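You operate a simulated robot arm through the tools that you are given. There is no shell and no other tool. Be economical: measure what you need, move in short steps, check, and stop when the job is done.

You run a simulated two-armed robot. Do the job below in one go: nothing can be reset, and whatever is moved stays where it is left.

JOB
Take the green sponge and put it in the steel tray. Turn the purple filler dial to 20 ml. Put the clear cup in the sink. Press the white counter button three times. Take the jug with white handle and leave it on the top of the mesh bench. Turn the blender dial to 4 turns. Open the stock cupboard door, fetch the ring with yellow band and set it on the floor of the stock cupboard, then shut the door. Turn the orange press dial to 3.0. Lift the pot lid open. Do these in any order. Set down upright: clear cup, jug with white handle.

The check looks at the end state, three seconds after you hand in, the way a careful person would. Anything else that was tipped, shoved, dropped, spilled or broken makes it a failure. A push-on lid holds only when it is set on centred and level and pressed home; a screw cap is set on level and turned clockwise until tight.

ROBOT AND FRAMES
Two 6-joint arms with fingered hands on one trunk, on a base that drives. Base frame: it is fixed to the floor where the robot stands at the start and does not move with it; the origin is under the middle of the robot, x ahead of it, y to its left, z up; the surface under the hand at the start is at about z = 0.8. Readings come in m, rad, newtons and seconds.
The left shoulder is at the start at [0.05, 0.17, 0.985], the right one opposite. With the tool pointing down near the work surface each hand reaches from about 0.52 to 0.78 m from the robot's upright axis, wherever it stands, measured 20 degrees to its own side. Places, roughly: blender dial [-4, -1.8, 1.1]; clear cup [0.5, 2.5, 0.75]; floor of the stock cupboard [-0.2, -2.2, 0.4]; green sponge (10x8x3 cm) [0.6, 0, 0.8]; jug with white handle [-5.25, 0, 0.75]; orange press dial [0.6, 0.8, 0.8]; pot lid [-5.4, 0.2, 1.1]; purple filler dial [0.6, 0.6, 0.8]; ring with yellow band (8x7x5 cm) [-0.2, -2.3, 0.8]; sink [1.6, 6.1, 0.7]; steel tray (30x22x5 cm) [1, 0, 0.8]; stock cupboard door [-0.2, -2, 0.6]; top of the mesh bench [-1.5, -1.9, 0.8]; white counter button [0.6, 2.9, 0.8]. Payload 3.5 kg a hand.
Tool frame (each hand has its own): the origin (TCP) lies between the finger pads and is the grasp point; the fingertips stand 0.026 m ahead of it; z points along the fingers, y is the line along which they close. The gripper opens to 0.132 m. The gripper's body begins 0.073 m behind the TCP. The gripper is a hand of 3 fingers: y runs from the thumb to the fingers, the wrist lies at [0, 0, -0.234] in the tool frame, and closing takes about 1.5 s.
Orientation is that of the tool frame in the base frame, as [roll, pitch, yaw] about the fixed x, y, z axes, in that order (R = Rz(yaw) Ry(pitch) Rx(roll)). With the fingers straight down and closing along the base's y, the tool's x points along the base's -x, its y along +y and its z along -z.

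CONTROLS
- The arms move only by the tool send_rows. It takes "left_commands", "right_commands" or both (then of equal length, played together; a hand with none holds still); each is a list of rows, each a list of 3 entries, a list of its own where there are three numbers: the shift along the tool's x, y, z in units of 200 mm (1.0 is 200 mm), then the turn, a rotation vector about the tool's x, y, z in units of 60 degrees (1.0 is 60 degrees), then the finger opening in m, from 0 to 0.132. In form: [[[tx, ty, tz], [wx, wy, wz], hand], ...]. A call has 1 to 8 rows; each row is the pose to reach, as a shift and turn from the pose commanded when the call began, along the tool's axes at that moment. A call with a number of a shift or a turn outside -1 to 1 is refused whole. Rows are played at 5 a second. More than 0.05 m and 0.15 rad between two rows, or a gripper value outside its range, and nothing of the call is played. A pose out of reach is approached as far as the arm can. The call stops where the force on the tool passes 40 N (or 10 N more than at its start, if that is more) or the arm is blocked; 0.2 s more then pass. The fingers move at their own pace (about 0.153 m/s each) and stop on an object; they squeeze with about 22 N. The grip force told is the motor's: it shows also when the fingers shut on nothing. Time passes only in rows, and 0.2 s behind the last, so rows that repeat a pose let the fingers close. The reply holds the time, the measured pose of the TCP, the force on the tool along the base axes, the opening and the grip force, in the units named above and with some noise, with the torque about the TCP (base axes, N m) and any sound that the robot's microphone picked up.
- Cameras (640 x 400 px; columns grow to the right, rows downward): "scene" is now at [0.0534, 0.0264, 1.5863]; the picture's right is [0.40, -0.92, 0.00], its down [-0.66, -0.29, -0.69] and it looks along [0.63, 0.28, -0.72] (base axes); focal length 285 px, centre (320, 200). "left" rides on the left gripper at [-0.062, 0.003, -0.092] in its tool frame; the picture's right is [-0.05, -1.00, 0.00], its down [0.83, -0.04, -0.56] and it looks along [0.55, -0.03, 0.83] (tool axes); focal length 230 px, centre (320, 200). "right" rides on the right gripper at [0.062, 0.003, -0.092] in its tool frame; the picture's right is [-0.05, 1.00, 0.00], its down [-0.83, -0.04, -0.56] and it looks along [-0.55, -0.03, 0.83] (tool axes); focal length 230 px, centre (320, 200).
- snapshot(camera): a new picture of that camera. It takes no simulated time.
- lift_body(by): slides the trunk up (or, below 0, down) by that many m; the arms and the scene camera ride with it, the base frame stays. It gives what a move gives, with no picture.
- steer(legs): drives the robot by 1 to 6 legs, each [ahead, left, turn to the left] in m, m and rad, along the robot's own axes; the way and the turn of a leg run together, so that a leg with both is an arc; at most 1.5 m and 3.142 rad a leg. The arms and the cameras ride along, it lands a little off, and it stops where it bumps. It gives what a move gives.
- set_grasp(shape, hand): the hand has 3 fingers and takes this shape, open, in about a second: jaw (thumb against the fingers, like two jaws); tri (thumb and two fingers); tip (a fingertip pinch); poke (one finger out to press); point (the index stretched); flat (the hand flat); cup (the hand cupped); fist (a fist). The gripper value then closes the fingers along that shape, each until it touches; the sizes above hold for jaw. It gives what a move gives, with no picture.
- pan_tilt(pan, tilt): turns the head with the scene camera to pan (to the left, within 1.501 rad either way) and tilt (down, from -0.506 to 1.204), counted from straight ahead of the robot. It gives what a move gives.
- pixel_to_xyz(camera, pixels): for up to 12 pixels [column, row] of the newest picture of that camera ("zoom" is the newest enlarged one), the place [x, y, z] in the base frame of the surface seen there, good to about 0.003 m, but the place of the scene camera against the robot may be out by one fixed shift of up to 0.025 m in any direction. It takes no simulated time.
- close_up(camera, box): a new picture of the part [left, top, right, bottom] of that camera's present view, enlarged. It takes no simulated time.
- job_done(): hands the job in; it is judged then, once.

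Keep the steps short. Do not move on a guess: measure, check each grasp and each placing, and mend mistakes. In all there are 145 turns and 178 pictures (those below and enlarged ones count). Leave the grippers open and the arms clear of the work at the hand-in unless told otherwise, and finish with a single line.

The tools are called after "Emit:" as name(argument=value, ...) on one line, values as JSON. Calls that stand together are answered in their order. send_rows: Moves the arms, as the interface text tells. Its arguments: {"type":"object","properties":{"left_commands":{"type":"array","items":{"type":"array"}},"right_commands":{"type":"array","items":{"type":"array"}}},"required":[]} The other tools are called the same way: lift_body (by) slides the trunk up or down; set_grasp (shape, hand) gives the hand a shape; steer (legs) drives the base; pan_tilt (pan, tilt) turns the head that bears the scene camera; snapshot (camera) takes a picture; pixel_to_xyz (camera, pixels) gives the place of the surface under pixels of a picture; close_up (camera, box) takes an enlarged picture of a part of a camera's view; job_done () hands the job in.

At the start:

```text
clock: 0.0
left_position: [0.4159, 0.5245, 1.1103]
left_orientation: [3.141, -0.002, 3.141]
left_ft_force: [-0.8, 0.4, 0.0]
left_wrist_torque: [0.0, 0.02, 0.0]
left_width: 0.1317
left_gripper_force: 0.0
left_shape: jaw
right_position: [0.5704, 0.0748, 1.1553]
right_orientation: [3.139, 0.005, -3.14]
right_ft_force: [0.7, 0.0, 0.6]
right_wrist_torque: [0.01, 0.0, -0.03]
right_width: 0.1319
right_gripper_force: 0.0
right_shape: jaw
trunk travel left (down, up): [-0.6, 0.11]
robot x, y, heading: [0.0017, 0.0008, -0.002]
head pan, tilt: [0.415, 0.805]
```

scene: 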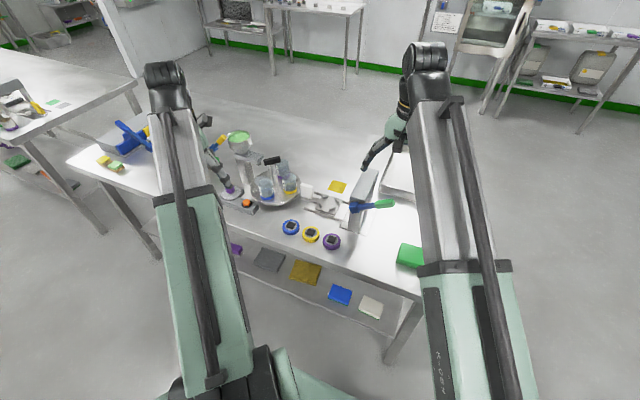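
right: 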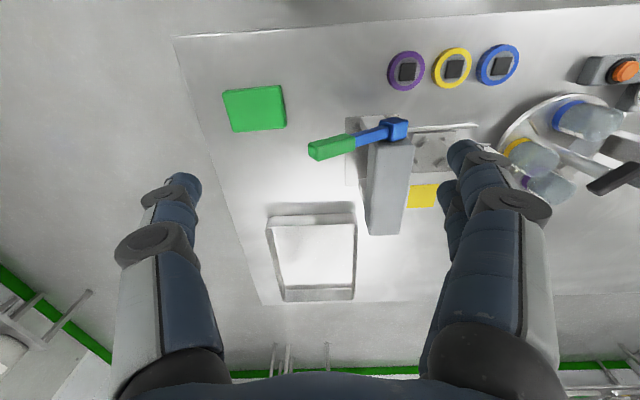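
left: 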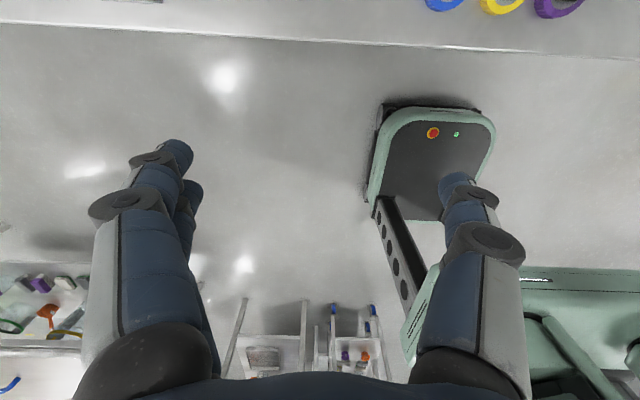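

The right picture shows the green sponge near (255,108), the tray at (312,257) and the dials at (407,70), (452,68), (497,66). I'll measure these first.

Emit:
pixel_to_xyz(camera="right", pixels=[[225, 92], [282, 87], [287, 125], [234, 130], [255, 108], [312, 250], [275, 225], [350, 290], [407, 72], [452, 68], [625, 71], [200, 60]])

Emit:
close_up(camera="right", box=[370, 20, 640, 190])

Emit:
close_up(camera="scene", box=[200, 120, 440, 270])

```text
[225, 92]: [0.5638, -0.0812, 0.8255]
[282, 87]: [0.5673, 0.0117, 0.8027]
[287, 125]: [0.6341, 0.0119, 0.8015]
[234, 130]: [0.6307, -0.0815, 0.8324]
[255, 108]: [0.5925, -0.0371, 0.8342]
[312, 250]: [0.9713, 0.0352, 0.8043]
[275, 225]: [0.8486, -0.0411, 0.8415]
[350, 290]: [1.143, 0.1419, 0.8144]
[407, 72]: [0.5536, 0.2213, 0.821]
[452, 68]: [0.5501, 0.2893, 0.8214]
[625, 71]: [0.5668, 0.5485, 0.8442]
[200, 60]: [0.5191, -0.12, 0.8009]
```

```text
2.35 times, centred on (505, 105) of right
```

zoom: 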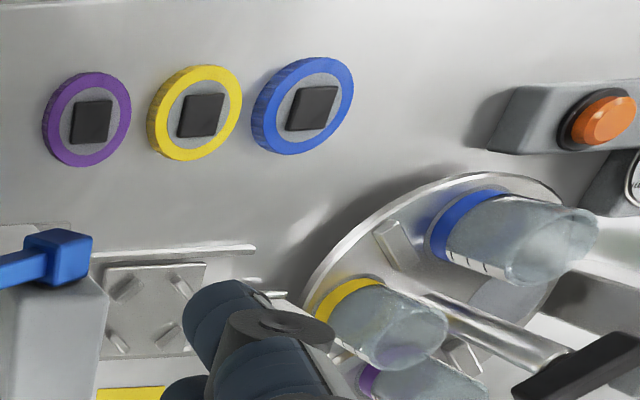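

```text
2.67 times, centred on (320, 195) of scene
```

zoom: 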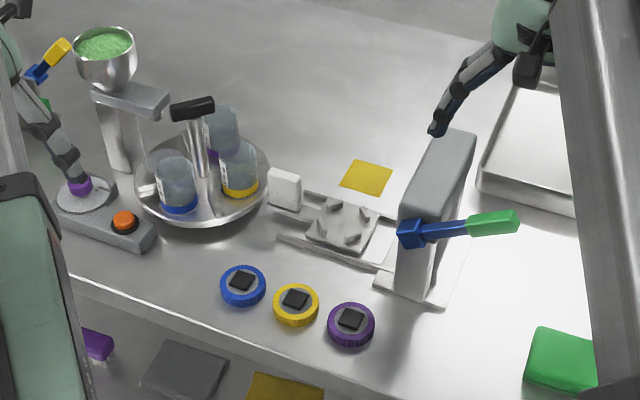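

Sponge: about 10 cm along y and 8 cm along x, centre near (0.599,-0.035), top at z 0.833. I'll move the right hand over it first. In the same step I'll measure the near table edge and the base in the left picture.

Emit:
send_rows(right_commands=[[[-0.03, -0.11, 0.18], [0, 0, 0], 0.132], [[-0.06, -0.22, 0.36], [0, 0, 0], 0.132], [[-0.09, -0.33, 0.54], [0, 0, 0], 0.132], [[-0.12, -0.44, 0.72], [0, 0, 0], 0.132], [[-0.145, -0.55, 0.9], [0, 0, 0], 0.132], [[-0.145, -0.55, 0.9], [0, 0, 0], 0.132]])

Emit:
pixel_to_xyz(camera="left", pixels=[[430, 115], [385, 170], [490, 150], [300, 40], [440, 160], [385, 115]])

Emit:
snapshot(camera="right")

```text
clock: 1.4
left_position: [0.4144, 0.5254, 1.1081]
left_orientation: [3.141, 0.001, -3.139]
left_ft_force: [-0.1, -0.3, -0.2]
left_wrist_torque: [0.01, 0.02, 0.01]
left_width: 0.1317
left_gripper_force: 0.1
left_shape: jaw
right_position: [0.6015, -0.0347, 0.976]
right_orientation: [3.139, 0.005, 3.141]
right_ft_force: [-1.8, 3.2, 5.8]
right_wrist_torque: [0.52, -0.02, 0.19]
right_width: 0.1318
right_gripper_force: 0.1
right_shape: jaw
trunk travel left (down, up): [-0.6, 0.11]
robot x, y, heading: [0.0019, 0.0005, -0.002]
head pan, tilt: [0.415, 0.805]
```

```text
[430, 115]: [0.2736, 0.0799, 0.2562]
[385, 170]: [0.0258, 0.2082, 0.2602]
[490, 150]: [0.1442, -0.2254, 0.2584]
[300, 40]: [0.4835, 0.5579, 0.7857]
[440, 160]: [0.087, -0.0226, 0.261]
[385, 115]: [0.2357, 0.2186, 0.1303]
```

```text
172 pictures are left
```

right: 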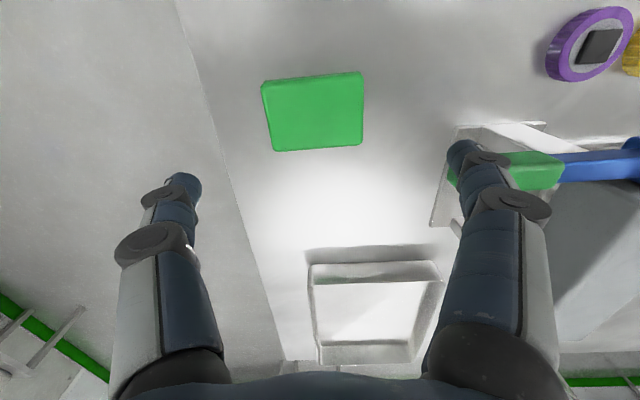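

The sponge spans (262..363, 72..150) in the new picture, and the lever's green handle is close on the right at (500,170). I'll measure the sponge, handle and tray before going down.

Emit:
pixel_to_xyz(camera="right", pixels=[[264, 84], [361, 74], [361, 144], [274, 149], [515, 158], [498, 155], [557, 162], [312, 266], [440, 264], [370, 320], [322, 358], [410, 355]])

```text
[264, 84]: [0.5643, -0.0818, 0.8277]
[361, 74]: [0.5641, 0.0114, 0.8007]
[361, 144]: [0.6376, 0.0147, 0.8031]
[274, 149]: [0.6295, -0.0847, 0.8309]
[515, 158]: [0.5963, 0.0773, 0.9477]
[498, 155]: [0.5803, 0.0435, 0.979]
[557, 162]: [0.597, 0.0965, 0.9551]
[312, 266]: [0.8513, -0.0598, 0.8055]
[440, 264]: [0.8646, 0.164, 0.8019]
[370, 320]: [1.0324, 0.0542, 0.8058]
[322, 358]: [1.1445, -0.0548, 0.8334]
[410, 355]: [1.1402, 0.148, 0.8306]
```

I'll check how far the outer knuckle and the lever tip stick out, to see if the hand can pass beside the lever.

Emit:
pixel_to_xyz(camera="right", pixels=[[546, 204], [520, 190], [545, 250], [485, 160], [450, 185], [515, 188]])

Emit:
close_up(camera="scene", box=[300, 90, 460, 290])

```text
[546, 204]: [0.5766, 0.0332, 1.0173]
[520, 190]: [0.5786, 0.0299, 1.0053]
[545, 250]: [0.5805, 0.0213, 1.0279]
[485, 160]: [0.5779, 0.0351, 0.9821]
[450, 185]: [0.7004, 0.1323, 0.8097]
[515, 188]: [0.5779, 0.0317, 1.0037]
```

```text
2.00 times, centred on (380, 190) of scene
```

zoom: 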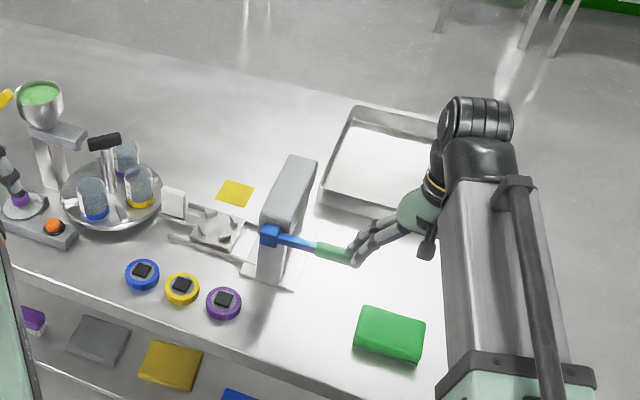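

The widest finger part is at about y=0.04 and the handle tip at about 0.055. Narrowing the opening to 0.116 and shifting 6 mm to -y gives room. I'll go down and then close on the sponge.

Emit:
send_rows(right_commands=[[[0, -0.02, 0], [0, 0, 0], 0.116], [[0, -0.02, 0.2], [0, 0, 0], 0.116], [[0, -0.02, 0.4], [0, 0, 0], 0.116], [[0, -0.02, 0.6], [0, 0, 0], 0.116], [[0, -0.02, 0.71], [0, 0, 0], 0.116], [[0, -0.02, 0.71], [0, 0, 0], 0.06], [[0, -0.02, 0.71], [0, 0, 0], 0.06], [[0, -0.02, 0.71], [0, 0, 0], 0.06]])

Emit:
snapshot(camera="right")

```text
clock: 3.2
left_position: [0.4154, 0.5251, 1.1084]
left_orientation: [-3.14, 0.0, -3.141]
left_ft_force: [-0.1, -0.3, -0.6]
left_wrist_torque: [0.01, 0.02, 0.02]
left_width: 0.132
left_gripper_force: 0.0
left_shape: jaw
right_position: [0.6006, -0.0387, 0.8334]
right_orientation: [3.14, 0.005, -3.141]
right_ft_force: [0.1, -0.7, 0.3]
right_wrist_torque: [-0.02, 0.01, 0.03]
right_width: 0.0934
right_gripper_force: 22.2
right_shape: jaw
trunk travel left (down, up): [-0.6, 0.11]
robot x, y, heading: [0.0009, -0.0, -0.005]
head pan, tilt: [0.415, 0.805]
```

```text
170 pictures are left
```

right: 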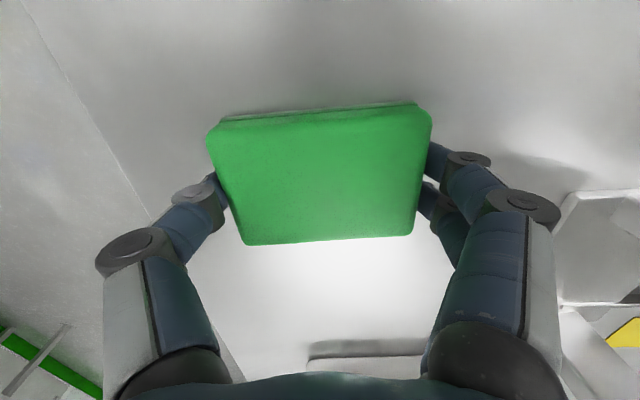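

Sponge is held (0.0934 wide, 22 N). I'll lift it straight up, raise the left hand for clearance, and then measure the funnel tower in the scene picture.

Emit:
send_rows(right_commands=[[[0, 0, -0.2], [0, 0, 0], 0.06], [[0, 0, -0.4], [0, 0, 0], 0.06], [[0, 0, -0.6], [0, 0, 0], 0.06], [[0, 0, -0.8], [0, 0, 0], 0.06], [[0, 0, -1.0], [0, 0, 0], 0.06], [[0, 0, -1.0], [0, 0, 0], 0.06]], left_commands=[[[0, 0, -0.1], [0, 0, 0], 0.132], [[0, 0, -0.2], [0, 0, 0], 0.132], [[0, 0, -0.3], [0, 0, 0], 0.132], [[0, 0, -0.4], [0, 0, 0], 0.132], [[0, 0, -0.5], [0, 0, 0], 0.132], [[0, 0, -0.5], [0, 0, 0], 0.132]])

Emit:
steer(legs=[[0.14, 0, 0.004]])

Emit:
snapshot(camera="right")

```text
clock: 4.6
left_position: [0.4408, 0.5446, 1.1523]
left_orientation: [3.121, 0.02, -3.141]
left_ft_force: [0.3, -0.2, 0.9]
left_wrist_torque: [0.03, 0.02, -0.03]
left_width: 0.1319
left_gripper_force: 0.0
left_shape: jaw
left hand out of reach, approached as far as the arm can: row 1, 2, 3, 4, 5, 6
right_position: [0.5993, -0.0376, 1.0345]
right_orientation: [3.14, 0.008, 3.141]
right_ft_force: [-0.5, 0.5, 0.5]
right_wrist_torque: [0.01, 0.0, -0.01]
right_width: 0.0935
right_gripper_force: 22.3
right_shape: jaw
trunk travel left (down, up): [-0.6, 0.11]
robot x, y, heading: [-0.0006, -0.001, -0.004]
head pan, tilt: [0.415, 0.805]
```

```text
clock: 5.9
left_position: [0.5838, 0.5448, 1.151]
left_orientation: [3.119, 0.02, 3.141]
left_ft_force: [0.7, -0.3, 0.5]
left_wrist_torque: [-0.03, 0.05, 0.0]
left_width: 0.1319
left_gripper_force: 0.0
left_shape: jaw
right_position: [0.7441, -0.0381, 1.0326]
right_orientation: [3.14, 0.003, -3.141]
right_ft_force: [-0.1, -0.2, 0.1]
right_wrist_torque: [-0.02, 0.04, -0.02]
right_width: 0.0935
right_gripper_force: 22.1
right_shape: jaw
trunk travel left (down, up): [-0.6, 0.11]
robot x, y, heading: [0.1423, 0.0011, -0.003]
head pan, tilt: [0.415, 0.805]
```

```text
169 pictures are left
```

right: 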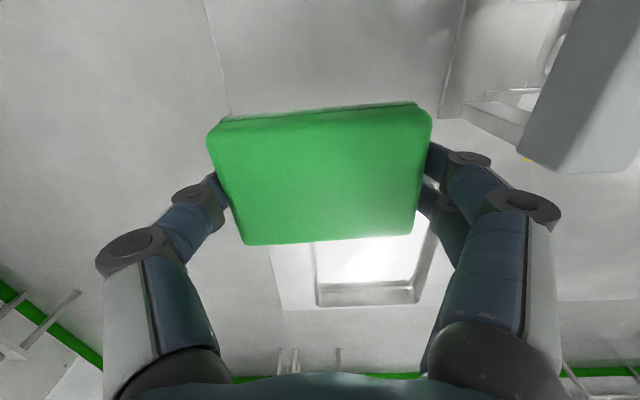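

The robot is now at x=0.142 and the sponge is still held. The tray spans x 0.85–1.15, y -0.06–0.16. I'll carry the sponge forward to x≈0.925, then sideways to y≈0.05.

Emit:
send_rows(right_commands=[[[-0.22, 0, 0], [0, 0, 0], 0.06], [[-0.45, 0, 0], [0, 0, 0], 0.06], [[-0.68, 0, 0], [0, 0, 0], 0.06], [[-0.91, 0, 0], [0, 0, 0], 0.06], [[-0.91, 0.22, 0], [0, 0, 0], 0.06], [[-0.91, 0.44, 0], [0, 0, 0], 0.06], [[-0.91, 0.44, 0], [0, 0, 0], 0.06]])

Emit:
snapshot(camera="right")

Emit:
snapshot(camera="scene")

```text
clock: 7.5
left_position: [0.5833, 0.5444, 1.1515]
left_orientation: [3.121, 0.022, 3.14]
left_ft_force: [-0.2, 0.9, 0.4]
left_wrist_torque: [-0.04, 0.0, 0.02]
left_width: 0.1318
left_gripper_force: 0.1
left_shape: jaw
right_position: [0.8474, 0.0283, 1.0181]
right_orientation: [3.139, 0.007, 3.141]
right_ft_force: [0.1, 0.3, -0.5]
right_wrist_torque: [-0.01, 0.02, -0.05]
right_width: 0.0932
right_gripper_force: 21.9
right_shape: jaw
right hand out of reach, approached as far as the arm can: row 3, 4, 5, 6, 7
trunk travel left (down, up): [-0.6, 0.11]
robot x, y, heading: [0.1445, 0.0001, 0.005]
head pan, tilt: [0.415, 0.805]
```

```text
168 pictures are left
```

right: 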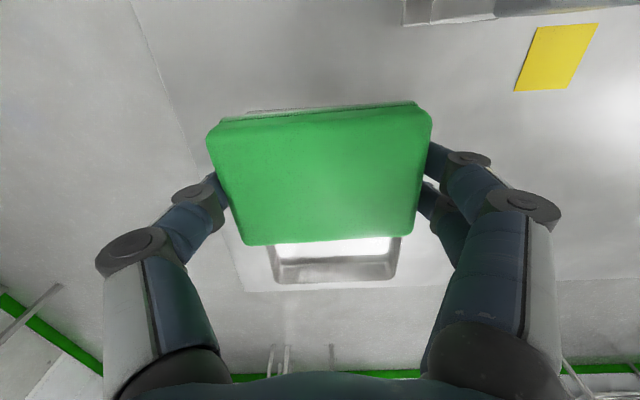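

```text
167 pictures are left
```

scene: 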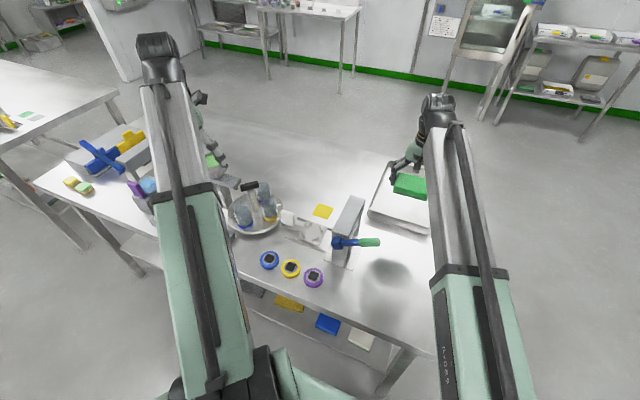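

The reach stopped at x=0.847. I'll creep 0.04 m further ahead, since the base front would be at about 0.465 and the table edge is at 0.483. Then I'll check the reading.

Emit:
steer(legs=[[0.04, 0, -0.005]])

Emit:
lift_body(by=0.05)

```text
clock: 8.4
left_position: [0.6273, 0.5425, 1.1512]
left_orientation: [3.121, 0.02, 3.137]
left_ft_force: [0.1, -0.7, -1.4]
left_wrist_torque: [0.0, 0.03, -0.01]
left_width: 0.1319
left_gripper_force: 0.0
left_shape: jaw
right_position: [0.8883, 0.0257, 1.0154]
right_orientation: [3.138, 0.006, 3.137]
right_ft_force: [0.0, 0.0, -1.1]
right_wrist_torque: [0.0, 0.07, 0.02]
right_width: 0.0932
right_gripper_force: 22.2
right_shape: jaw
trunk travel left (down, up): [-0.6, 0.11]
robot x, y, heading: [0.1773, 0.0013, -0.007]
head pan, tilt: [0.415, 0.805]
```

```text
clock: 9.3
left_position: [0.6251, 0.5425, 1.202]
left_orientation: [3.121, 0.022, 3.138]
left_ft_force: [0.7, -0.2, 0.2]
left_wrist_torque: [-0.02, 0.0, -0.01]
left_width: 0.132
left_gripper_force: 0.2
left_shape: jaw
right_position: [0.887, 0.0254, 1.0664]
right_orientation: [3.138, 0.006, 3.134]
right_ft_force: [0.2, -0.2, -0.7]
right_wrist_torque: [-0.01, -0.03, 0.0]
right_width: 0.0937
right_gripper_force: 22.4
right_shape: jaw
trunk travel left (down, up): [-0.65, 0.06]
robot x, y, heading: [0.1822, 0.0003, -0.009]
head pan, tilt: [0.415, 0.805]
```

Clear. I'll go down partway to z≈0.92 and edge toward (0.925, 0.05).

Emit:
send_rows(right_commands=[[[0, 0, 0.2], [0, 0, 0], 0.06], [[0, 0, 0.4], [0, 0, 0], 0.06], [[-0.1, 0.06, 0.55], [0, 0, 0], 0.06], [[-0.19, 0.12, 0.7], [0, 0, 0], 0.06], [[-0.19, 0.12, 0.7], [0, 0, 0], 0.06]])

Emit:
snapshot(camera="right")

```text
clock: 10.5
left_position: [0.6246, 0.5418, 1.2016]
left_orientation: [3.121, 0.021, 3.136]
left_ft_force: [-0.1, 0.4, 0.0]
left_wrist_torque: [0.0, 0.0, -0.01]
left_width: 0.1316
left_gripper_force: 0.0
left_shape: jaw
right_position: [0.8968, 0.0409, 0.9296]
right_orientation: [3.137, 0.01, 3.136]
right_ft_force: [-0.2, 0.1, -0.4]
right_wrist_torque: [0.01, 0.04, 0.01]
right_width: 0.0935
right_gripper_force: 22.2
right_shape: jaw
right hand out of reach, approached as far as the arm can: row 3, 4, 5
trunk travel left (down, up): [-0.65, 0.06]
robot x, y, heading: [0.1837, 0.0009, -0.005]
head pan, tilt: [0.415, 0.805]
```

```text
166 pictures are left
```

right: 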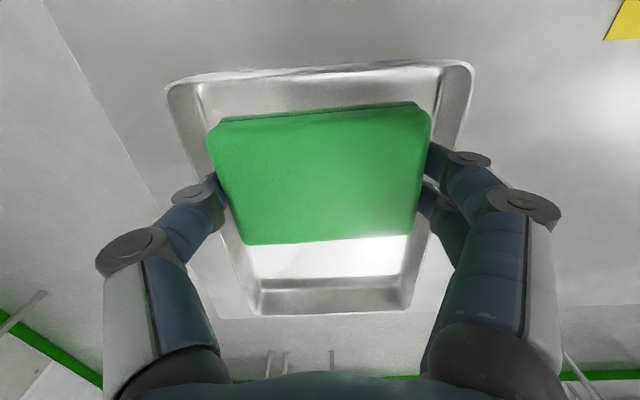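

I'll measure the tray's rim and walls from here.

Emit:
pixel_to_xyz(camera="right", pixels=[[320, 68], [320, 85], [203, 95], [437, 80], [185, 120], [462, 110], [340, 282], [335, 300], [230, 240], [300, 260], [225, 125], [425, 115]])

```text
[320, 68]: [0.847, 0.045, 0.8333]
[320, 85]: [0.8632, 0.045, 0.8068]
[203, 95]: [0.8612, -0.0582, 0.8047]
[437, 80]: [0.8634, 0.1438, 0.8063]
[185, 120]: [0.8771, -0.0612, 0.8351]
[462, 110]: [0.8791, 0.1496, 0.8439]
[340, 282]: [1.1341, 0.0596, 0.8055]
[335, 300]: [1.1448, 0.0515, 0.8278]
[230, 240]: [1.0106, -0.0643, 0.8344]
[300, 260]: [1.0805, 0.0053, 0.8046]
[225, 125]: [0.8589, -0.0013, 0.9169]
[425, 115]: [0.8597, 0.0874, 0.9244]
```

The sponge's near edge is at x 0.859 and the tray floor starts at 0.863, so I need about 2–3 cm more. I'll check the lower shelf before creeping the base further.

Emit:
pixel_to_xyz(camera="scene", pixels=[[327, 324], [362, 340], [385, 362], [330, 345], [300, 325], [400, 345], [375, 390]])

```text
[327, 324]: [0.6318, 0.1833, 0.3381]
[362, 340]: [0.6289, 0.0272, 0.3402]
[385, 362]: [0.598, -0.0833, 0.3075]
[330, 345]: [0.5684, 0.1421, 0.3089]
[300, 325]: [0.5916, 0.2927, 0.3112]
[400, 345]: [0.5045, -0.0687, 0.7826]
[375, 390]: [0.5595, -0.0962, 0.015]
```

The shelf starts at about x=0.56 and z=0.31, so 0.03 m more is safe for the base.

Emit:
steer(legs=[[0.03, 0, 0.004]])

Emit:
send_rows(right_commands=[[[0, 0, 0.15], [0, 0, 0], 0.06], [[0, 0, 0.3], [0, 0, 0], 0.06], [[0, 0, 0.4], [0, 0, 0], 0.06], [[0, 0, 0.4], [0, 0, 0], 0.06]])

Emit:
snapshot(camera="right")

```text
clock: 11.4
left_position: [0.6557, 0.5433, 1.2009]
left_orientation: [3.12, 0.019, 3.14]
left_ft_force: [0.0, -0.6, -0.3]
left_wrist_torque: [-0.03, 0.03, -0.01]
left_width: 0.132
left_gripper_force: 0.0
left_shape: jaw
right_position: [0.9282, 0.0444, 0.9285]
right_orientation: [3.138, 0.008, 3.139]
right_ft_force: [0.9, 0.4, -0.6]
right_wrist_torque: [0.0, 0.0, -0.01]
right_width: 0.0932
right_gripper_force: 21.6
right_shape: jaw
trunk travel left (down, up): [-0.65, 0.06]
robot x, y, heading: [0.2123, 0.0, 0.0]
head pan, tilt: [0.415, 0.805]
```

```text
clock: 12.4
left_position: [0.6529, 0.544, 1.2014]
left_orientation: [3.121, 0.021, 3.139]
left_ft_force: [0.3, 0.0, 0.6]
left_wrist_torque: [-0.04, -0.02, -0.03]
left_width: 0.1319
left_gripper_force: 0.0
left_shape: jaw
right_position: [0.9223, 0.0421, 0.8517]
right_orientation: [3.137, 0.01, 3.14]
right_ft_force: [-0.5, 0.3, -0.2]
right_wrist_torque: [0.02, -0.02, 0.01]
right_width: 0.0932
right_gripper_force: 22.2
right_shape: jaw
right hand out of reach, approached as far as the arm can: row 3, 4
trunk travel left (down, up): [-0.65, 0.06]
robot x, y, heading: [0.2128, -0.0005, -0.004]
head pan, tilt: [0.415, 0.805]
```

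```text
165 pictures are left
```

right: 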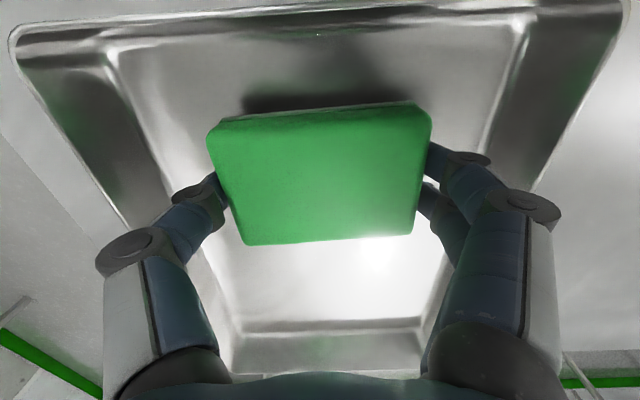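

The sponge is well inside the tray, about 1 cm above the floor. I'll lower it the last bit, pulling back 1 cm for reach, and release to 0.115.

Emit:
send_rows(right_commands=[[[0.06, 0, 0.06], [0, 0, 0], 0.06], [[0.06, 0, 0.06], [0, 0, 0], 0.06], [[0.06, 0, 0.06], [0, 0, 0], 0.118], [[0.06, 0, 0.06], [0, 0, 0], 0.118], [[0.06, 0, -0.1], [0, 0, 0], 0.118], [[0.06, 0, -0.3], [0, 0, 0], 0.118], [[0.06, 0, -0.5], [0, 0, 0], 0.118], [[0.06, 0, -0.7], [0, 0, 0], 0.118]])

Emit:
snapshot(camera="right")

```text
clock: 14.2
left_position: [0.6526, 0.5434, 1.2006]
left_orientation: [3.12, 0.021, 3.14]
left_ft_force: [0.2, 0.2, -0.3]
left_wrist_torque: [0.04, 0.02, 0.02]
left_width: 0.1322
left_gripper_force: 0.0
left_shape: jaw
right_position: [0.9122, 0.0406, 0.9899]
right_orientation: [3.137, 0.009, 3.139]
right_ft_force: [0.1, -0.2, 0.4]
right_wrist_torque: [0.01, 0.01, -0.01]
right_width: 0.1177
right_gripper_force: 0.0
right_shape: jaw
trunk travel left (down, up): [-0.65, 0.06]
robot x, y, heading: [0.211, -0.0002, -0.002]
head pan, tilt: [0.415, 0.805]
```

```text
164 pictures are left
```

right: 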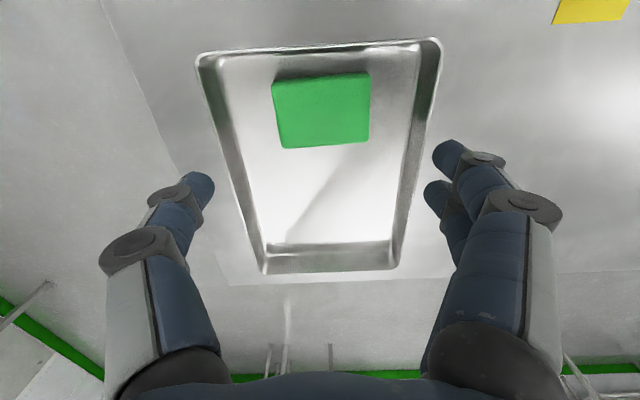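

The sponge lies flat inside the tray. I'll take the right hand up, to the right and back, away from the lever. Then I'll back the base out, shift left toward the dials, and look.

Emit:
send_rows(right_commands=[[[0.05, -0.2, -0.05], [0, 0, 0], 0.132], [[0.15, -0.4, -0.1], [0, 0, 0], 0.132], [[0.25, -0.6, -0.15], [0, 0, 0], 0.132], [[0.4, -0.75, -0.25], [0, 0, 0], 0.132], [[0.6, -0.8, -0.35], [0, 0, 0], 0.132], [[0.8, -0.85, -0.45], [0, 0, 0], 0.132], [[1.0, -0.85, -0.55], [0, 0, 0], 0.132]])

Emit:
steer(legs=[[-0.24, 0, 0], [0, 0.45, 0]])

Emit:
pan_tilt(pan=0.3, tilt=0.75)

Emit:
snapshot(camera="scene")

Emit:
snapshot(camera="left")

```text
clock: 15.8
left_position: [0.6523, 0.544, 1.2015]
left_orientation: [3.12, 0.021, 3.139]
left_ft_force: [0.2, 0.1, 0.3]
left_wrist_torque: [-0.03, -0.02, -0.04]
left_width: 0.132
left_gripper_force: 0.2
left_shape: jaw
right_position: [0.7085, -0.1291, 1.0966]
right_orientation: [3.137, 0.009, 3.139]
right_ft_force: [-1.1, -0.4, -0.3]
right_wrist_torque: [-0.01, 0.03, -0.01]
right_width: 0.1319
right_gripper_force: 0.1
right_shape: jaw
trunk travel left (down, up): [-0.65, 0.06]
robot x, y, heading: [0.2156, 0.0006, 0.002]
head pan, tilt: [0.415, 0.805]
```

```text
clock: 19.9
left_position: [0.4168, 1.0149, 1.2001]
left_orientation: [3.122, 0.021, -3.138]
left_ft_force: [-0.7, 1.0, 0.0]
left_wrist_torque: [-0.05, 0.01, 0.0]
left_width: 0.1318
left_gripper_force: 0.1
left_shape: jaw
right_position: [0.4772, 0.3421, 1.0965]
right_orientation: [3.14, 0.007, -3.136]
right_ft_force: [0.1, 0.5, 0.1]
right_wrist_torque: [-0.02, 0.03, -0.01]
right_width: 0.1317
right_gripper_force: 0.0
right_shape: jaw
trunk travel left (down, up): [-0.65, 0.06]
robot x, y, heading: [-0.0191, 0.4714, 0.004]
head pan, tilt: [0.415, 0.805]
```

```text
clock: 20.6
left_position: [0.4165, 1.0145, 1.2015]
left_orientation: [3.119, 0.022, -3.138]
left_ft_force: [-0.1, 0.9, -0.1]
left_wrist_torque: [0.02, 0.0, 0.0]
left_width: 0.1319
left_gripper_force: 0.0
left_shape: jaw
right_position: [0.4773, 0.3418, 1.0967]
right_orientation: [3.139, 0.008, -3.137]
right_ft_force: [0.0, -0.3, -0.4]
right_wrist_torque: [0.02, 0.0, 0.01]
right_width: 0.1318
right_gripper_force: 0.0
right_shape: jaw
trunk travel left (down, up): [-0.65, 0.06]
robot x, y, heading: [-0.0201, 0.4691, 0.004]
head pan, tilt: [0.3, 0.75]
```

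```text
163 pictures are left
```

scene: 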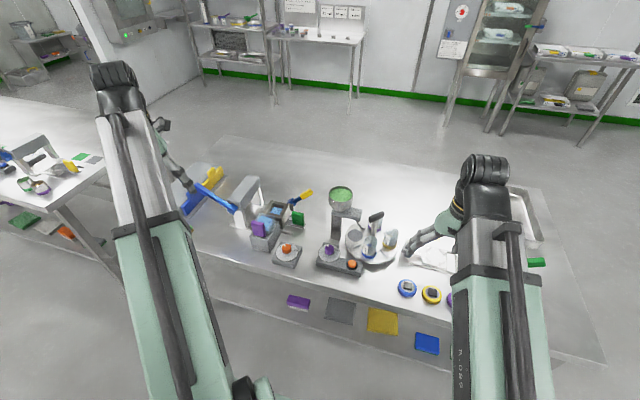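

```text
162 pictures are left
```

left: 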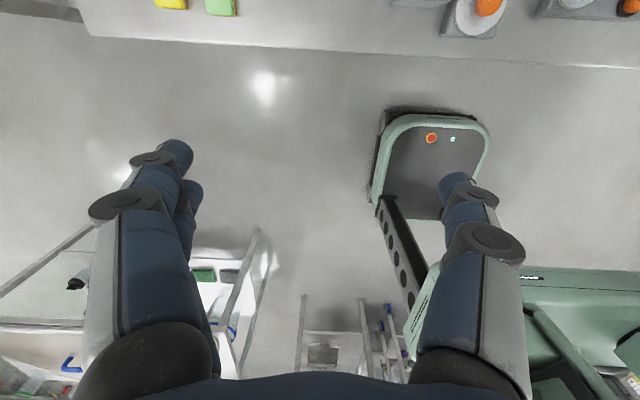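

Two dials are now visible, orange at (287,250) and purple at (331,252). I'll enlarge and measure them.

Emit:
close_up(camera="scene", box=[230, 180, 390, 290])

Emit:
pixel_to_xyz(camera="scene", pixels=[[287, 249], [331, 251], [352, 265], [408, 288], [262, 230], [341, 195], [295, 222]])

```text
3.64 times, centred on (310, 235) of scene
```

zoom: 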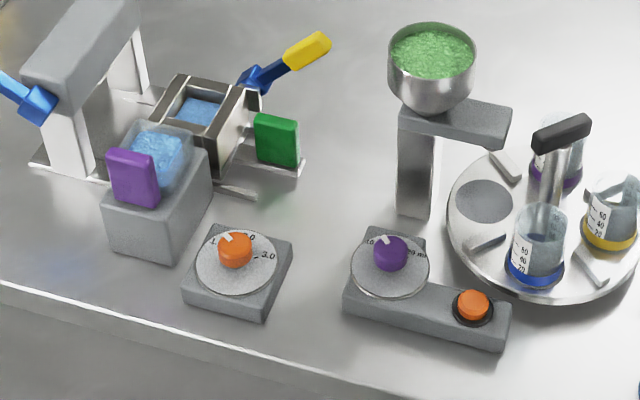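

```text
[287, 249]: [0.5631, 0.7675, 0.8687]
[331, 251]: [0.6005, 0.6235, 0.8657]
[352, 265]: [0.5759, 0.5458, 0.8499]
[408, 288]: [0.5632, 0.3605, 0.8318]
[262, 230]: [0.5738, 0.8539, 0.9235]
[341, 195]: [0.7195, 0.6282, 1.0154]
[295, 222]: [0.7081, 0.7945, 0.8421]
```

The left hand's camera mount sits on the far side and would be near the dispenser tower. The right hand's camera is on my side, so I'll use the right hand for the dials. I'll shift left 0.36 m to bring both dials in front of it.

Emit:
steer(legs=[[0.02, 0.34, 0]])

Emit:
snapshot(camera="right")

```text
clock: 22.8
left_position: [0.4369, 1.361, 1.2018]
left_orientation: [3.123, 0.021, -3.138]
left_ft_force: [0.2, 0.5, 0.6]
left_wrist_torque: [-0.01, -0.01, 0.02]
left_width: 0.1317
left_gripper_force: 0.0
left_shape: jaw
right_position: [0.4958, 0.688, 1.0969]
right_orientation: [3.14, 0.009, -3.138]
right_ft_force: [-0.4, 0.9, -0.3]
right_wrist_torque: [-0.01, -0.03, 0.01]
right_width: 0.1318
right_gripper_force: 0.1
right_shape: jaw
trunk travel left (down, up): [-0.65, 0.06]
robot x, y, heading: [0.0026, 0.815, 0.005]
head pan, tilt: [0.3, 0.75]
```

```text
160 pictures are left
```

right: 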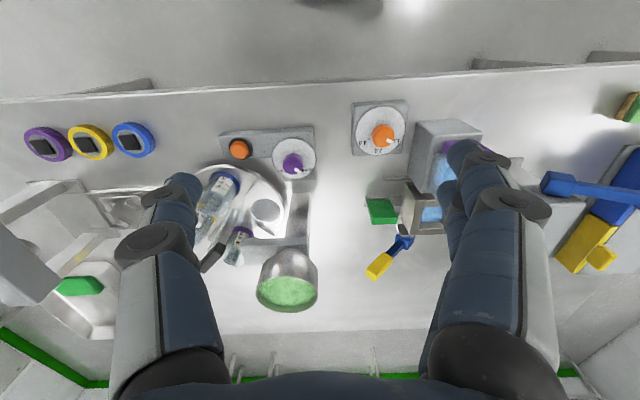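

Emit:
close_up(camera="right", box=[210, 80, 450, 230])

Emit:
close_up(camera="right", box=[340, 90, 420, 170])

Emit:
close_up(camera="right", box=[260, 125, 330, 195])

Emit:
pixel_to_xyz(camera="right", pixels=[[383, 133], [370, 145], [292, 163], [290, 145], [300, 275], [300, 225], [440, 190], [382, 210], [305, 200], [290, 160], [260, 170]])

```text
2.67 times, centred on (330, 155) of right
```

zoom: 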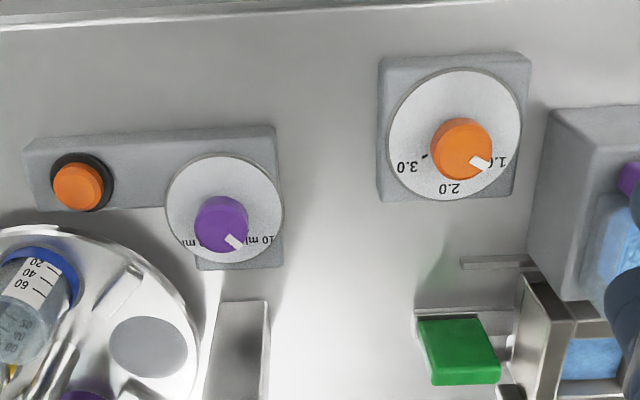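

```text
5.00 times, centred on (380, 130) of right
```

zoom: 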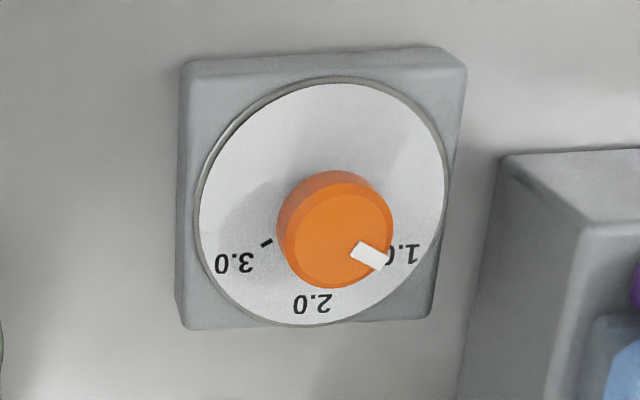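

```text
5.71 times, centred on (295, 160) of right
```

zoom: 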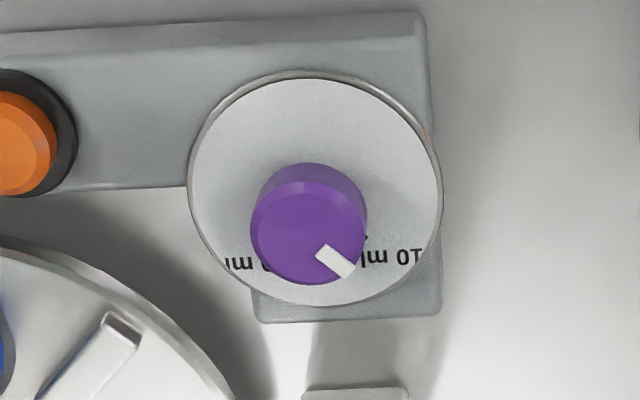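

```text
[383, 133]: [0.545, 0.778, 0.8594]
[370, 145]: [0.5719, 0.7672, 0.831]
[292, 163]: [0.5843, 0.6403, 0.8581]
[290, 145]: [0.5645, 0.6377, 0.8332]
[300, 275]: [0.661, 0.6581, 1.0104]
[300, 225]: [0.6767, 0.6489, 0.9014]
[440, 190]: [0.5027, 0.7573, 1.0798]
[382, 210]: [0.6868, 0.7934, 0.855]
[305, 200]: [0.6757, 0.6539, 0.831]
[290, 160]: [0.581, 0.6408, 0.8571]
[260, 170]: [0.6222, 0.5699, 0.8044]
```

Reading the dials: the orange pointer is at 1.0, with 2.0 and 3.0 further round (clockwise seen from above). The purple pointer is at "10 ml" and the other label is partly hidden. I'll move the hand over the orange knob (0.546,0.779) and look from above, also measuring the box beside it.

Emit:
pixel_to_xyz(camera="right", pixels=[[418, 130], [414, 178], [425, 180], [450, 130], [420, 125], [432, 165]])

Emit:
send_rows(right_commands=[[[-0.1, 0.15, 0.1], [0, 0, 0], 0.132], [[-0.2, 0.3, 0.2], [0, 0, 0], 0.1], [[-0.25, 0.45, 0.3], [0, 0, 0], 0.06], [[-0.25, 0.45, 0.3], [0, 0, 0], 0.06]])

Emit:
close_up(camera="right", box=[160, 60, 400, 210])

```text
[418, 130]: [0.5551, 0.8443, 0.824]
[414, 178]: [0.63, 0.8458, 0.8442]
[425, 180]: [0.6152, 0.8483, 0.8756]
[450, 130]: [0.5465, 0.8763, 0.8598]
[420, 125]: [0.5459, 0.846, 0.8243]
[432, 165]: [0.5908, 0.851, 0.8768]
```

```text
clock: 23.8
left_position: [0.4376, 1.3607, 1.2011]
left_orientation: [3.121, 0.02, -3.14]
left_ft_force: [0.0, -0.1, 0.9]
left_wrist_torque: [-0.03, 0.0, -0.01]
left_width: 0.1321
left_gripper_force: 0.0
left_shape: jaw
right_position: [0.5433, 0.7769, 1.0375]
right_orientation: [3.137, 0.006, -3.139]
right_ft_force: [0.2, 0.9, -1.6]
right_wrist_torque: [-0.02, 0.02, 0.0]
right_width: 0.0607
right_gripper_force: 0.1
right_shape: jaw
trunk travel left (down, up): [-0.65, 0.06]
robot x, y, heading: [-0.0047, 0.8159, 0.001]
head pan, tilt: [0.3, 0.75]
```

```text
2.67 times, centred on (280, 135) of right
```

zoom: 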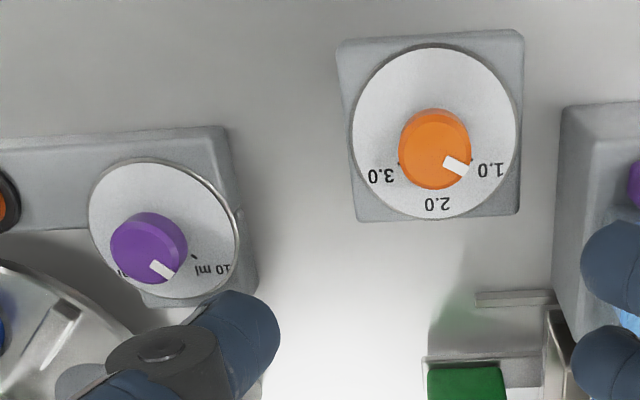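

Box face at y=0.845, so with the 0.06 opening the fingers clear it. I'll pre-turn the hand -54° about its axis while going down around the orange knob, stopping with the tips at about z 0.846.

Emit:
send_rows(right_commands=[[[-0.01, 0.01, 0.1], [0, 0, -0.12], 0.06], [[-0.015, 0.01, 0.2], [0, 0, -0.24], 0.06], [[-0.015, 0.01, 0.3], [0, 0, -0.36], 0.06], [[-0.015, 0.01, 0.4], [0, 0, -0.48], 0.06], [[-0.015, 0.01, 0.5], [0, 0, -0.6], 0.06], [[-0.015, 0.01, 0.6], [0, 0, -0.72], 0.06], [[-0.015, 0.01, 0.7], [0, 0, -0.84], 0.06], [[-0.015, 0.01, 0.8], [0, 0, -0.92], 0.06]])

Emit:
snapshot(camera="right")

```text
clock: 25.6
left_position: [0.438, 1.3596, 1.2019]
left_orientation: [3.121, 0.022, -3.139]
left_ft_force: [0.3, 0.0, -0.1]
left_wrist_torque: [-0.05, 0.0, -0.01]
left_width: 0.1319
left_gripper_force: 0.1
left_shape: jaw
right_position: [0.5502, 0.7795, 0.8762]
right_orientation: [-3.136, 0.007, -2.174]
right_ft_force: [0.4, 0.3, -0.4]
right_wrist_torque: [0.02, -0.01, -0.03]
right_width: 0.0606
right_gripper_force: 0.2
right_shape: jaw
trunk travel left (down, up): [-0.65, 0.06]
robot x, y, heading: [-0.0007, 0.8135, 0.002]
head pan, tilt: [0.3, 0.75]
```

```text
155 pictures are left
```

right: 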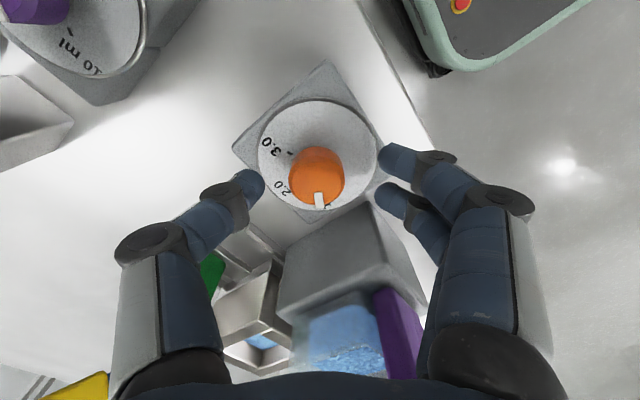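

The knob is centred between the fingers. I'll go down 12 mm and close on it.

Emit:
send_rows(right_commands=[[[0, 0, 0.06], [0, 0, 0], 0.06], [[0, 0, 0.06], [0, 0, 0], 0.02], [[0, 0, 0.06], [0, 0, 0], 0.02], [[0, 0, 0.06], [0, 0, 0], 0.02]])

Emit:
close_up(camera="right", box=[200, 60, 440, 230])

```text
clock: 26.6
left_position: [0.4371, 1.3605, 1.2005]
left_orientation: [3.122, 0.019, -3.141]
left_ft_force: [0.0, -0.3, 1.3]
left_wrist_torque: [-0.01, -0.02, 0.01]
left_width: 0.132
left_gripper_force: 0.1
left_shape: jaw
right_position: [0.5501, 0.7798, 0.866]
right_orientation: [-3.136, 0.007, -2.177]
right_ft_force: [2.5, -2.0, -2.1]
right_wrist_torque: [-0.04, -0.03, -0.01]
right_width: 0.0224
right_gripper_force: 21.7
right_shape: jaw
trunk travel left (down, up): [-0.65, 0.06]
robot x, y, heading: [-0.0037, 0.8141, -0.0]
head pan, tilt: [0.3, 0.75]
```

```text
2.35 times, centred on (320, 145) of right
```

zoom: 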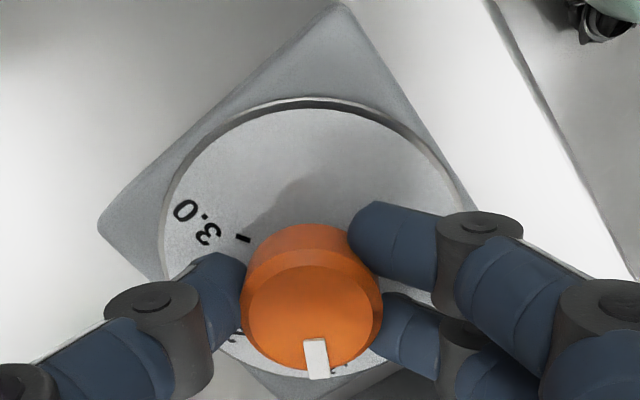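

Gripped. I'll turn +54° (clockwise from above) in one call and look.

Emit:
send_rows(right_commands=[[[0, 0, 0], [0, 0, 0.13], 0.02], [[0, 0, 0], [0, 0, 0.26], 0.02], [[0, 0, 0], [0, 0, 0.39], 0.02], [[0, 0, 0], [0, 0, 0.52], 0.02], [[0, 0, 0], [0, 0, 0.65], 0.02], [[0, 0, 0], [0, 0, 0.78], 0.02], [[0, 0, 0], [0, 0, 0.9], 0.02], [[0, 0, 0], [0, 0, 0.9], 0.02]])

Emit:
close_up(camera="right", box=[200, 60, 440, 230])

```text
clock: 28.4
left_position: [0.4371, 1.3602, 1.2009]
left_orientation: [3.123, 0.02, -3.139]
left_ft_force: [0.8, -0.4, 0.2]
left_wrist_torque: [0.01, -0.03, -0.01]
left_width: 0.1318
left_gripper_force: 0.1
left_shape: jaw
right_position: [0.5504, 0.7806, 0.8659]
right_orientation: [3.138, 0.008, -3.121]
right_ft_force: [1.2, 5.8, -12.3]
right_wrist_torque: [0.16, -0.06, -0.01]
right_width: 0.021
right_gripper_force: 22.1
right_shape: jaw
trunk travel left (down, up): [-0.65, 0.06]
robot x, y, heading: [-0.0036, 0.8167, 0.002]
head pan, tilt: [0.3, 0.75]
```

```text
2.35 times, centred on (320, 145) of right
```

zoom: 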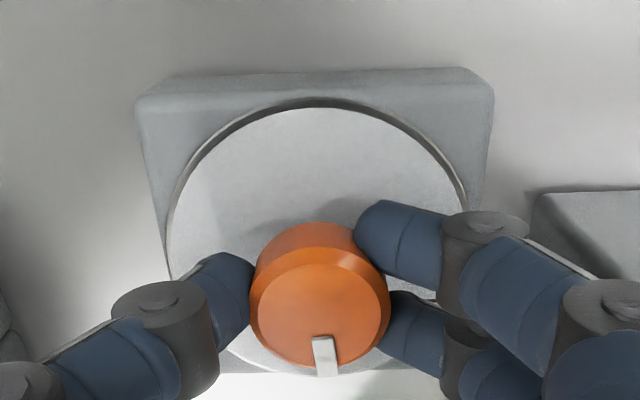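

The knob turns with the hand and the pointer now faces away from me. I'll turn another 54°.

Emit:
send_rows(right_commands=[[[0, 0, 0], [0, 0, 0.13], 0.02], [[0, 0, 0], [0, 0, 0.26], 0.02], [[0, 0, 0], [0, 0, 0.39], 0.02], [[0, 0, 0], [0, 0, 0.52], 0.02], [[0, 0, 0], [0, 0, 0.65], 0.02], [[0, 0, 0], [0, 0, 0.78], 0.02], [[0, 0, 0], [0, 0, 0.9], 0.02], [[0, 0, 0], [0, 0, 0.9], 0.02]])

Emit:
close_up(camera="right", box=[200, 60, 440, 230])

```text
clock: 30.2
left_position: [0.4373, 1.3609, 1.201]
left_orientation: [3.123, 0.019, -3.141]
left_ft_force: [-0.6, 0.0, 0.2]
left_wrist_torque: [-0.02, -0.01, 0.02]
left_width: 0.132
left_gripper_force: 0.1
left_shape: jaw
right_position: [0.5513, 0.7796, 0.8646]
right_orientation: [3.135, 0.005, 2.22]
right_ft_force: [3.3, 11.5, -4.9]
right_wrist_torque: [0.28, -0.15, 0.02]
right_width: 0.0208
right_gripper_force: 21.7
right_shape: jaw
trunk travel left (down, up): [-0.65, 0.06]
robot x, y, heading: [-0.0028, 0.8164, -0.0]
head pan, tilt: [0.3, 0.75]
```

```text
2.35 times, centred on (320, 145) of right
```

zoom: 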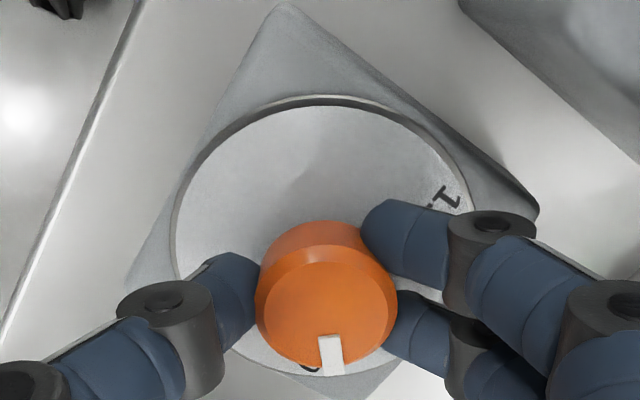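

The turn went through. I'll open, rise 0.12 m and look at the pointer.

Emit:
send_rows(right_commands=[[[0, 0, 0], [0, 0, 0], 0.06], [[0, 0, 0], [0, 0, 0], 0.06], [[0, 0, -0.2], [0, 0, 0], 0.06], [[0, 0, -0.4], [0, 0, 0], 0.06], [[0, 0, -0.6], [0, 0, 0], 0.06], [[0, 0, -0.6], [0, 0, 0], 0.06]])

Emit:
close_up(camera="right", box=[240, 50, 400, 150])

```text
clock: 31.6
left_position: [0.4372, 1.3595, 1.201]
left_orientation: [3.12, 0.021, -3.139]
left_ft_force: [0.3, 1.4, 0.5]
left_wrist_torque: [0.03, 0.0, 0.05]
left_width: 0.132
left_gripper_force: 0.1
left_shape: jaw
right_position: [0.5495, 0.779, 0.9859]
right_orientation: [3.133, 0.002, 2.221]
right_ft_force: [0.0, 0.1, 1.1]
right_wrist_torque: [0.0, 0.03, -0.04]
right_width: 0.0597
right_gripper_force: 0.1
right_shape: jaw
trunk travel left (down, up): [-0.65, 0.06]
robot x, y, heading: [-0.0012, 0.8159, 0.003]
head pan, tilt: [0.3, 0.75]
```

```text
4.00 times, centred on (320, 100) of right
```

zoom: 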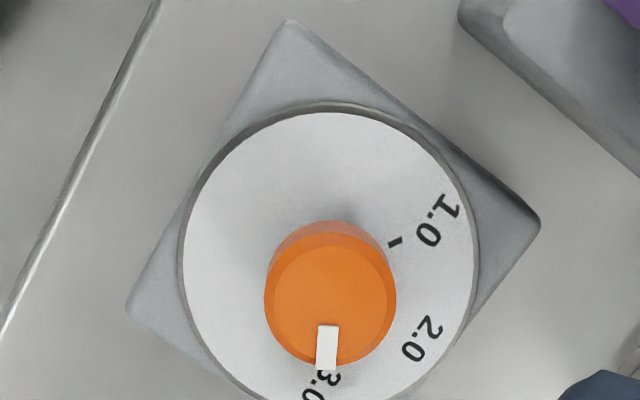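

The pointer lies on 3.0. I'll take one fuller view to be sure of the alignment.

Emit:
close_up(camera="right", box=[260, 70, 380, 170])

```text
4.00 times, centred on (320, 120) of right
```

zoom: 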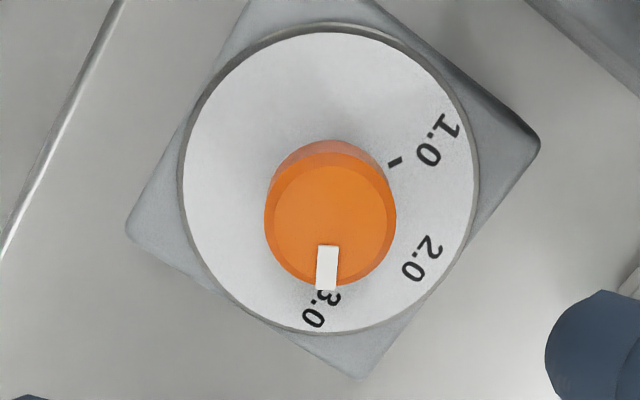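

Orange is on 3.0 within about 2°. Now I'll swing the hand back to neutral while moving over the purple dial (0.584,0.640) at z≈1.04, and look.

Emit:
send_rows(right_commands=[[[0, 0, -0.15], [0, 0, -0.13], 0.06], [[0, 0, -0.28], [0, 0, -0.26], 0.06], [[-0.15, -0.06, -0.28], [0, 0, -0.39], 0.06], [[-0.3, -0.12, -0.28], [0, 0, -0.52], 0.06], [[-0.45, -0.19, -0.28], [0, 0, -0.65], 0.06], [[-0.6, -0.25, -0.28], [0, 0, -0.78], 0.06], [[-0.66, -0.28, -0.28], [0, 0, -0.88], 0.06], [[-0.66, -0.28, -0.28], [0, 0, -0.88], 0.06]])

Emit:
close_up(camera="right", box=[240, 50, 400, 150])

```text
clock: 33.4
left_position: [0.4373, 1.3594, 1.2016]
left_orientation: [3.121, 0.023, -3.14]
left_ft_force: [0.1, -0.1, 1.0]
left_wrist_torque: [0.02, 0.0, 0.0]
left_width: 0.1319
left_gripper_force: 0.2
left_shape: jaw
right_position: [0.584, 0.6397, 1.0413]
right_orientation: [3.136, 0.009, -3.138]
right_ft_force: [-0.3, 0.1, -0.1]
right_wrist_torque: [-0.01, -0.04, -0.02]
right_width: 0.0596
right_gripper_force: 0.1
right_shape: jaw
trunk travel left (down, up): [-0.65, 0.06]
robot x, y, heading: [-0.0022, 0.816, 0.008]
head pan, tilt: [0.3, 0.75]
```

```text
4.00 times, centred on (320, 100) of right
```

zoom: 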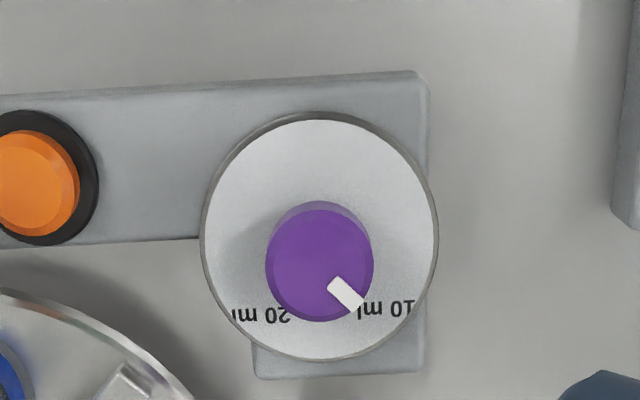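

The labels are clear: 10 ml at right where the pointer is now, 20 ml at left. I'll check the nearby beakers' position and height before going down.

Emit:
pixel_to_xyz(camera="scene", pixels=[[369, 235], [368, 246], [376, 218], [390, 234], [351, 238], [340, 215]])

Emit:
snapshot(camera="right")

```text
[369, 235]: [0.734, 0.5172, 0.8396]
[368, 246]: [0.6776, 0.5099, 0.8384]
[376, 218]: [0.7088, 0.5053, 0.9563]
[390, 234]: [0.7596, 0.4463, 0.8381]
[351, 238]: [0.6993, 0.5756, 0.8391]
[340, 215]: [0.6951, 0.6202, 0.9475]
```

```text
148 pictures are left
```

right: 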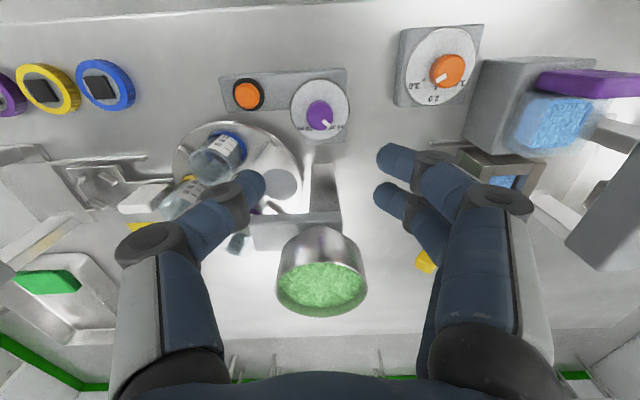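

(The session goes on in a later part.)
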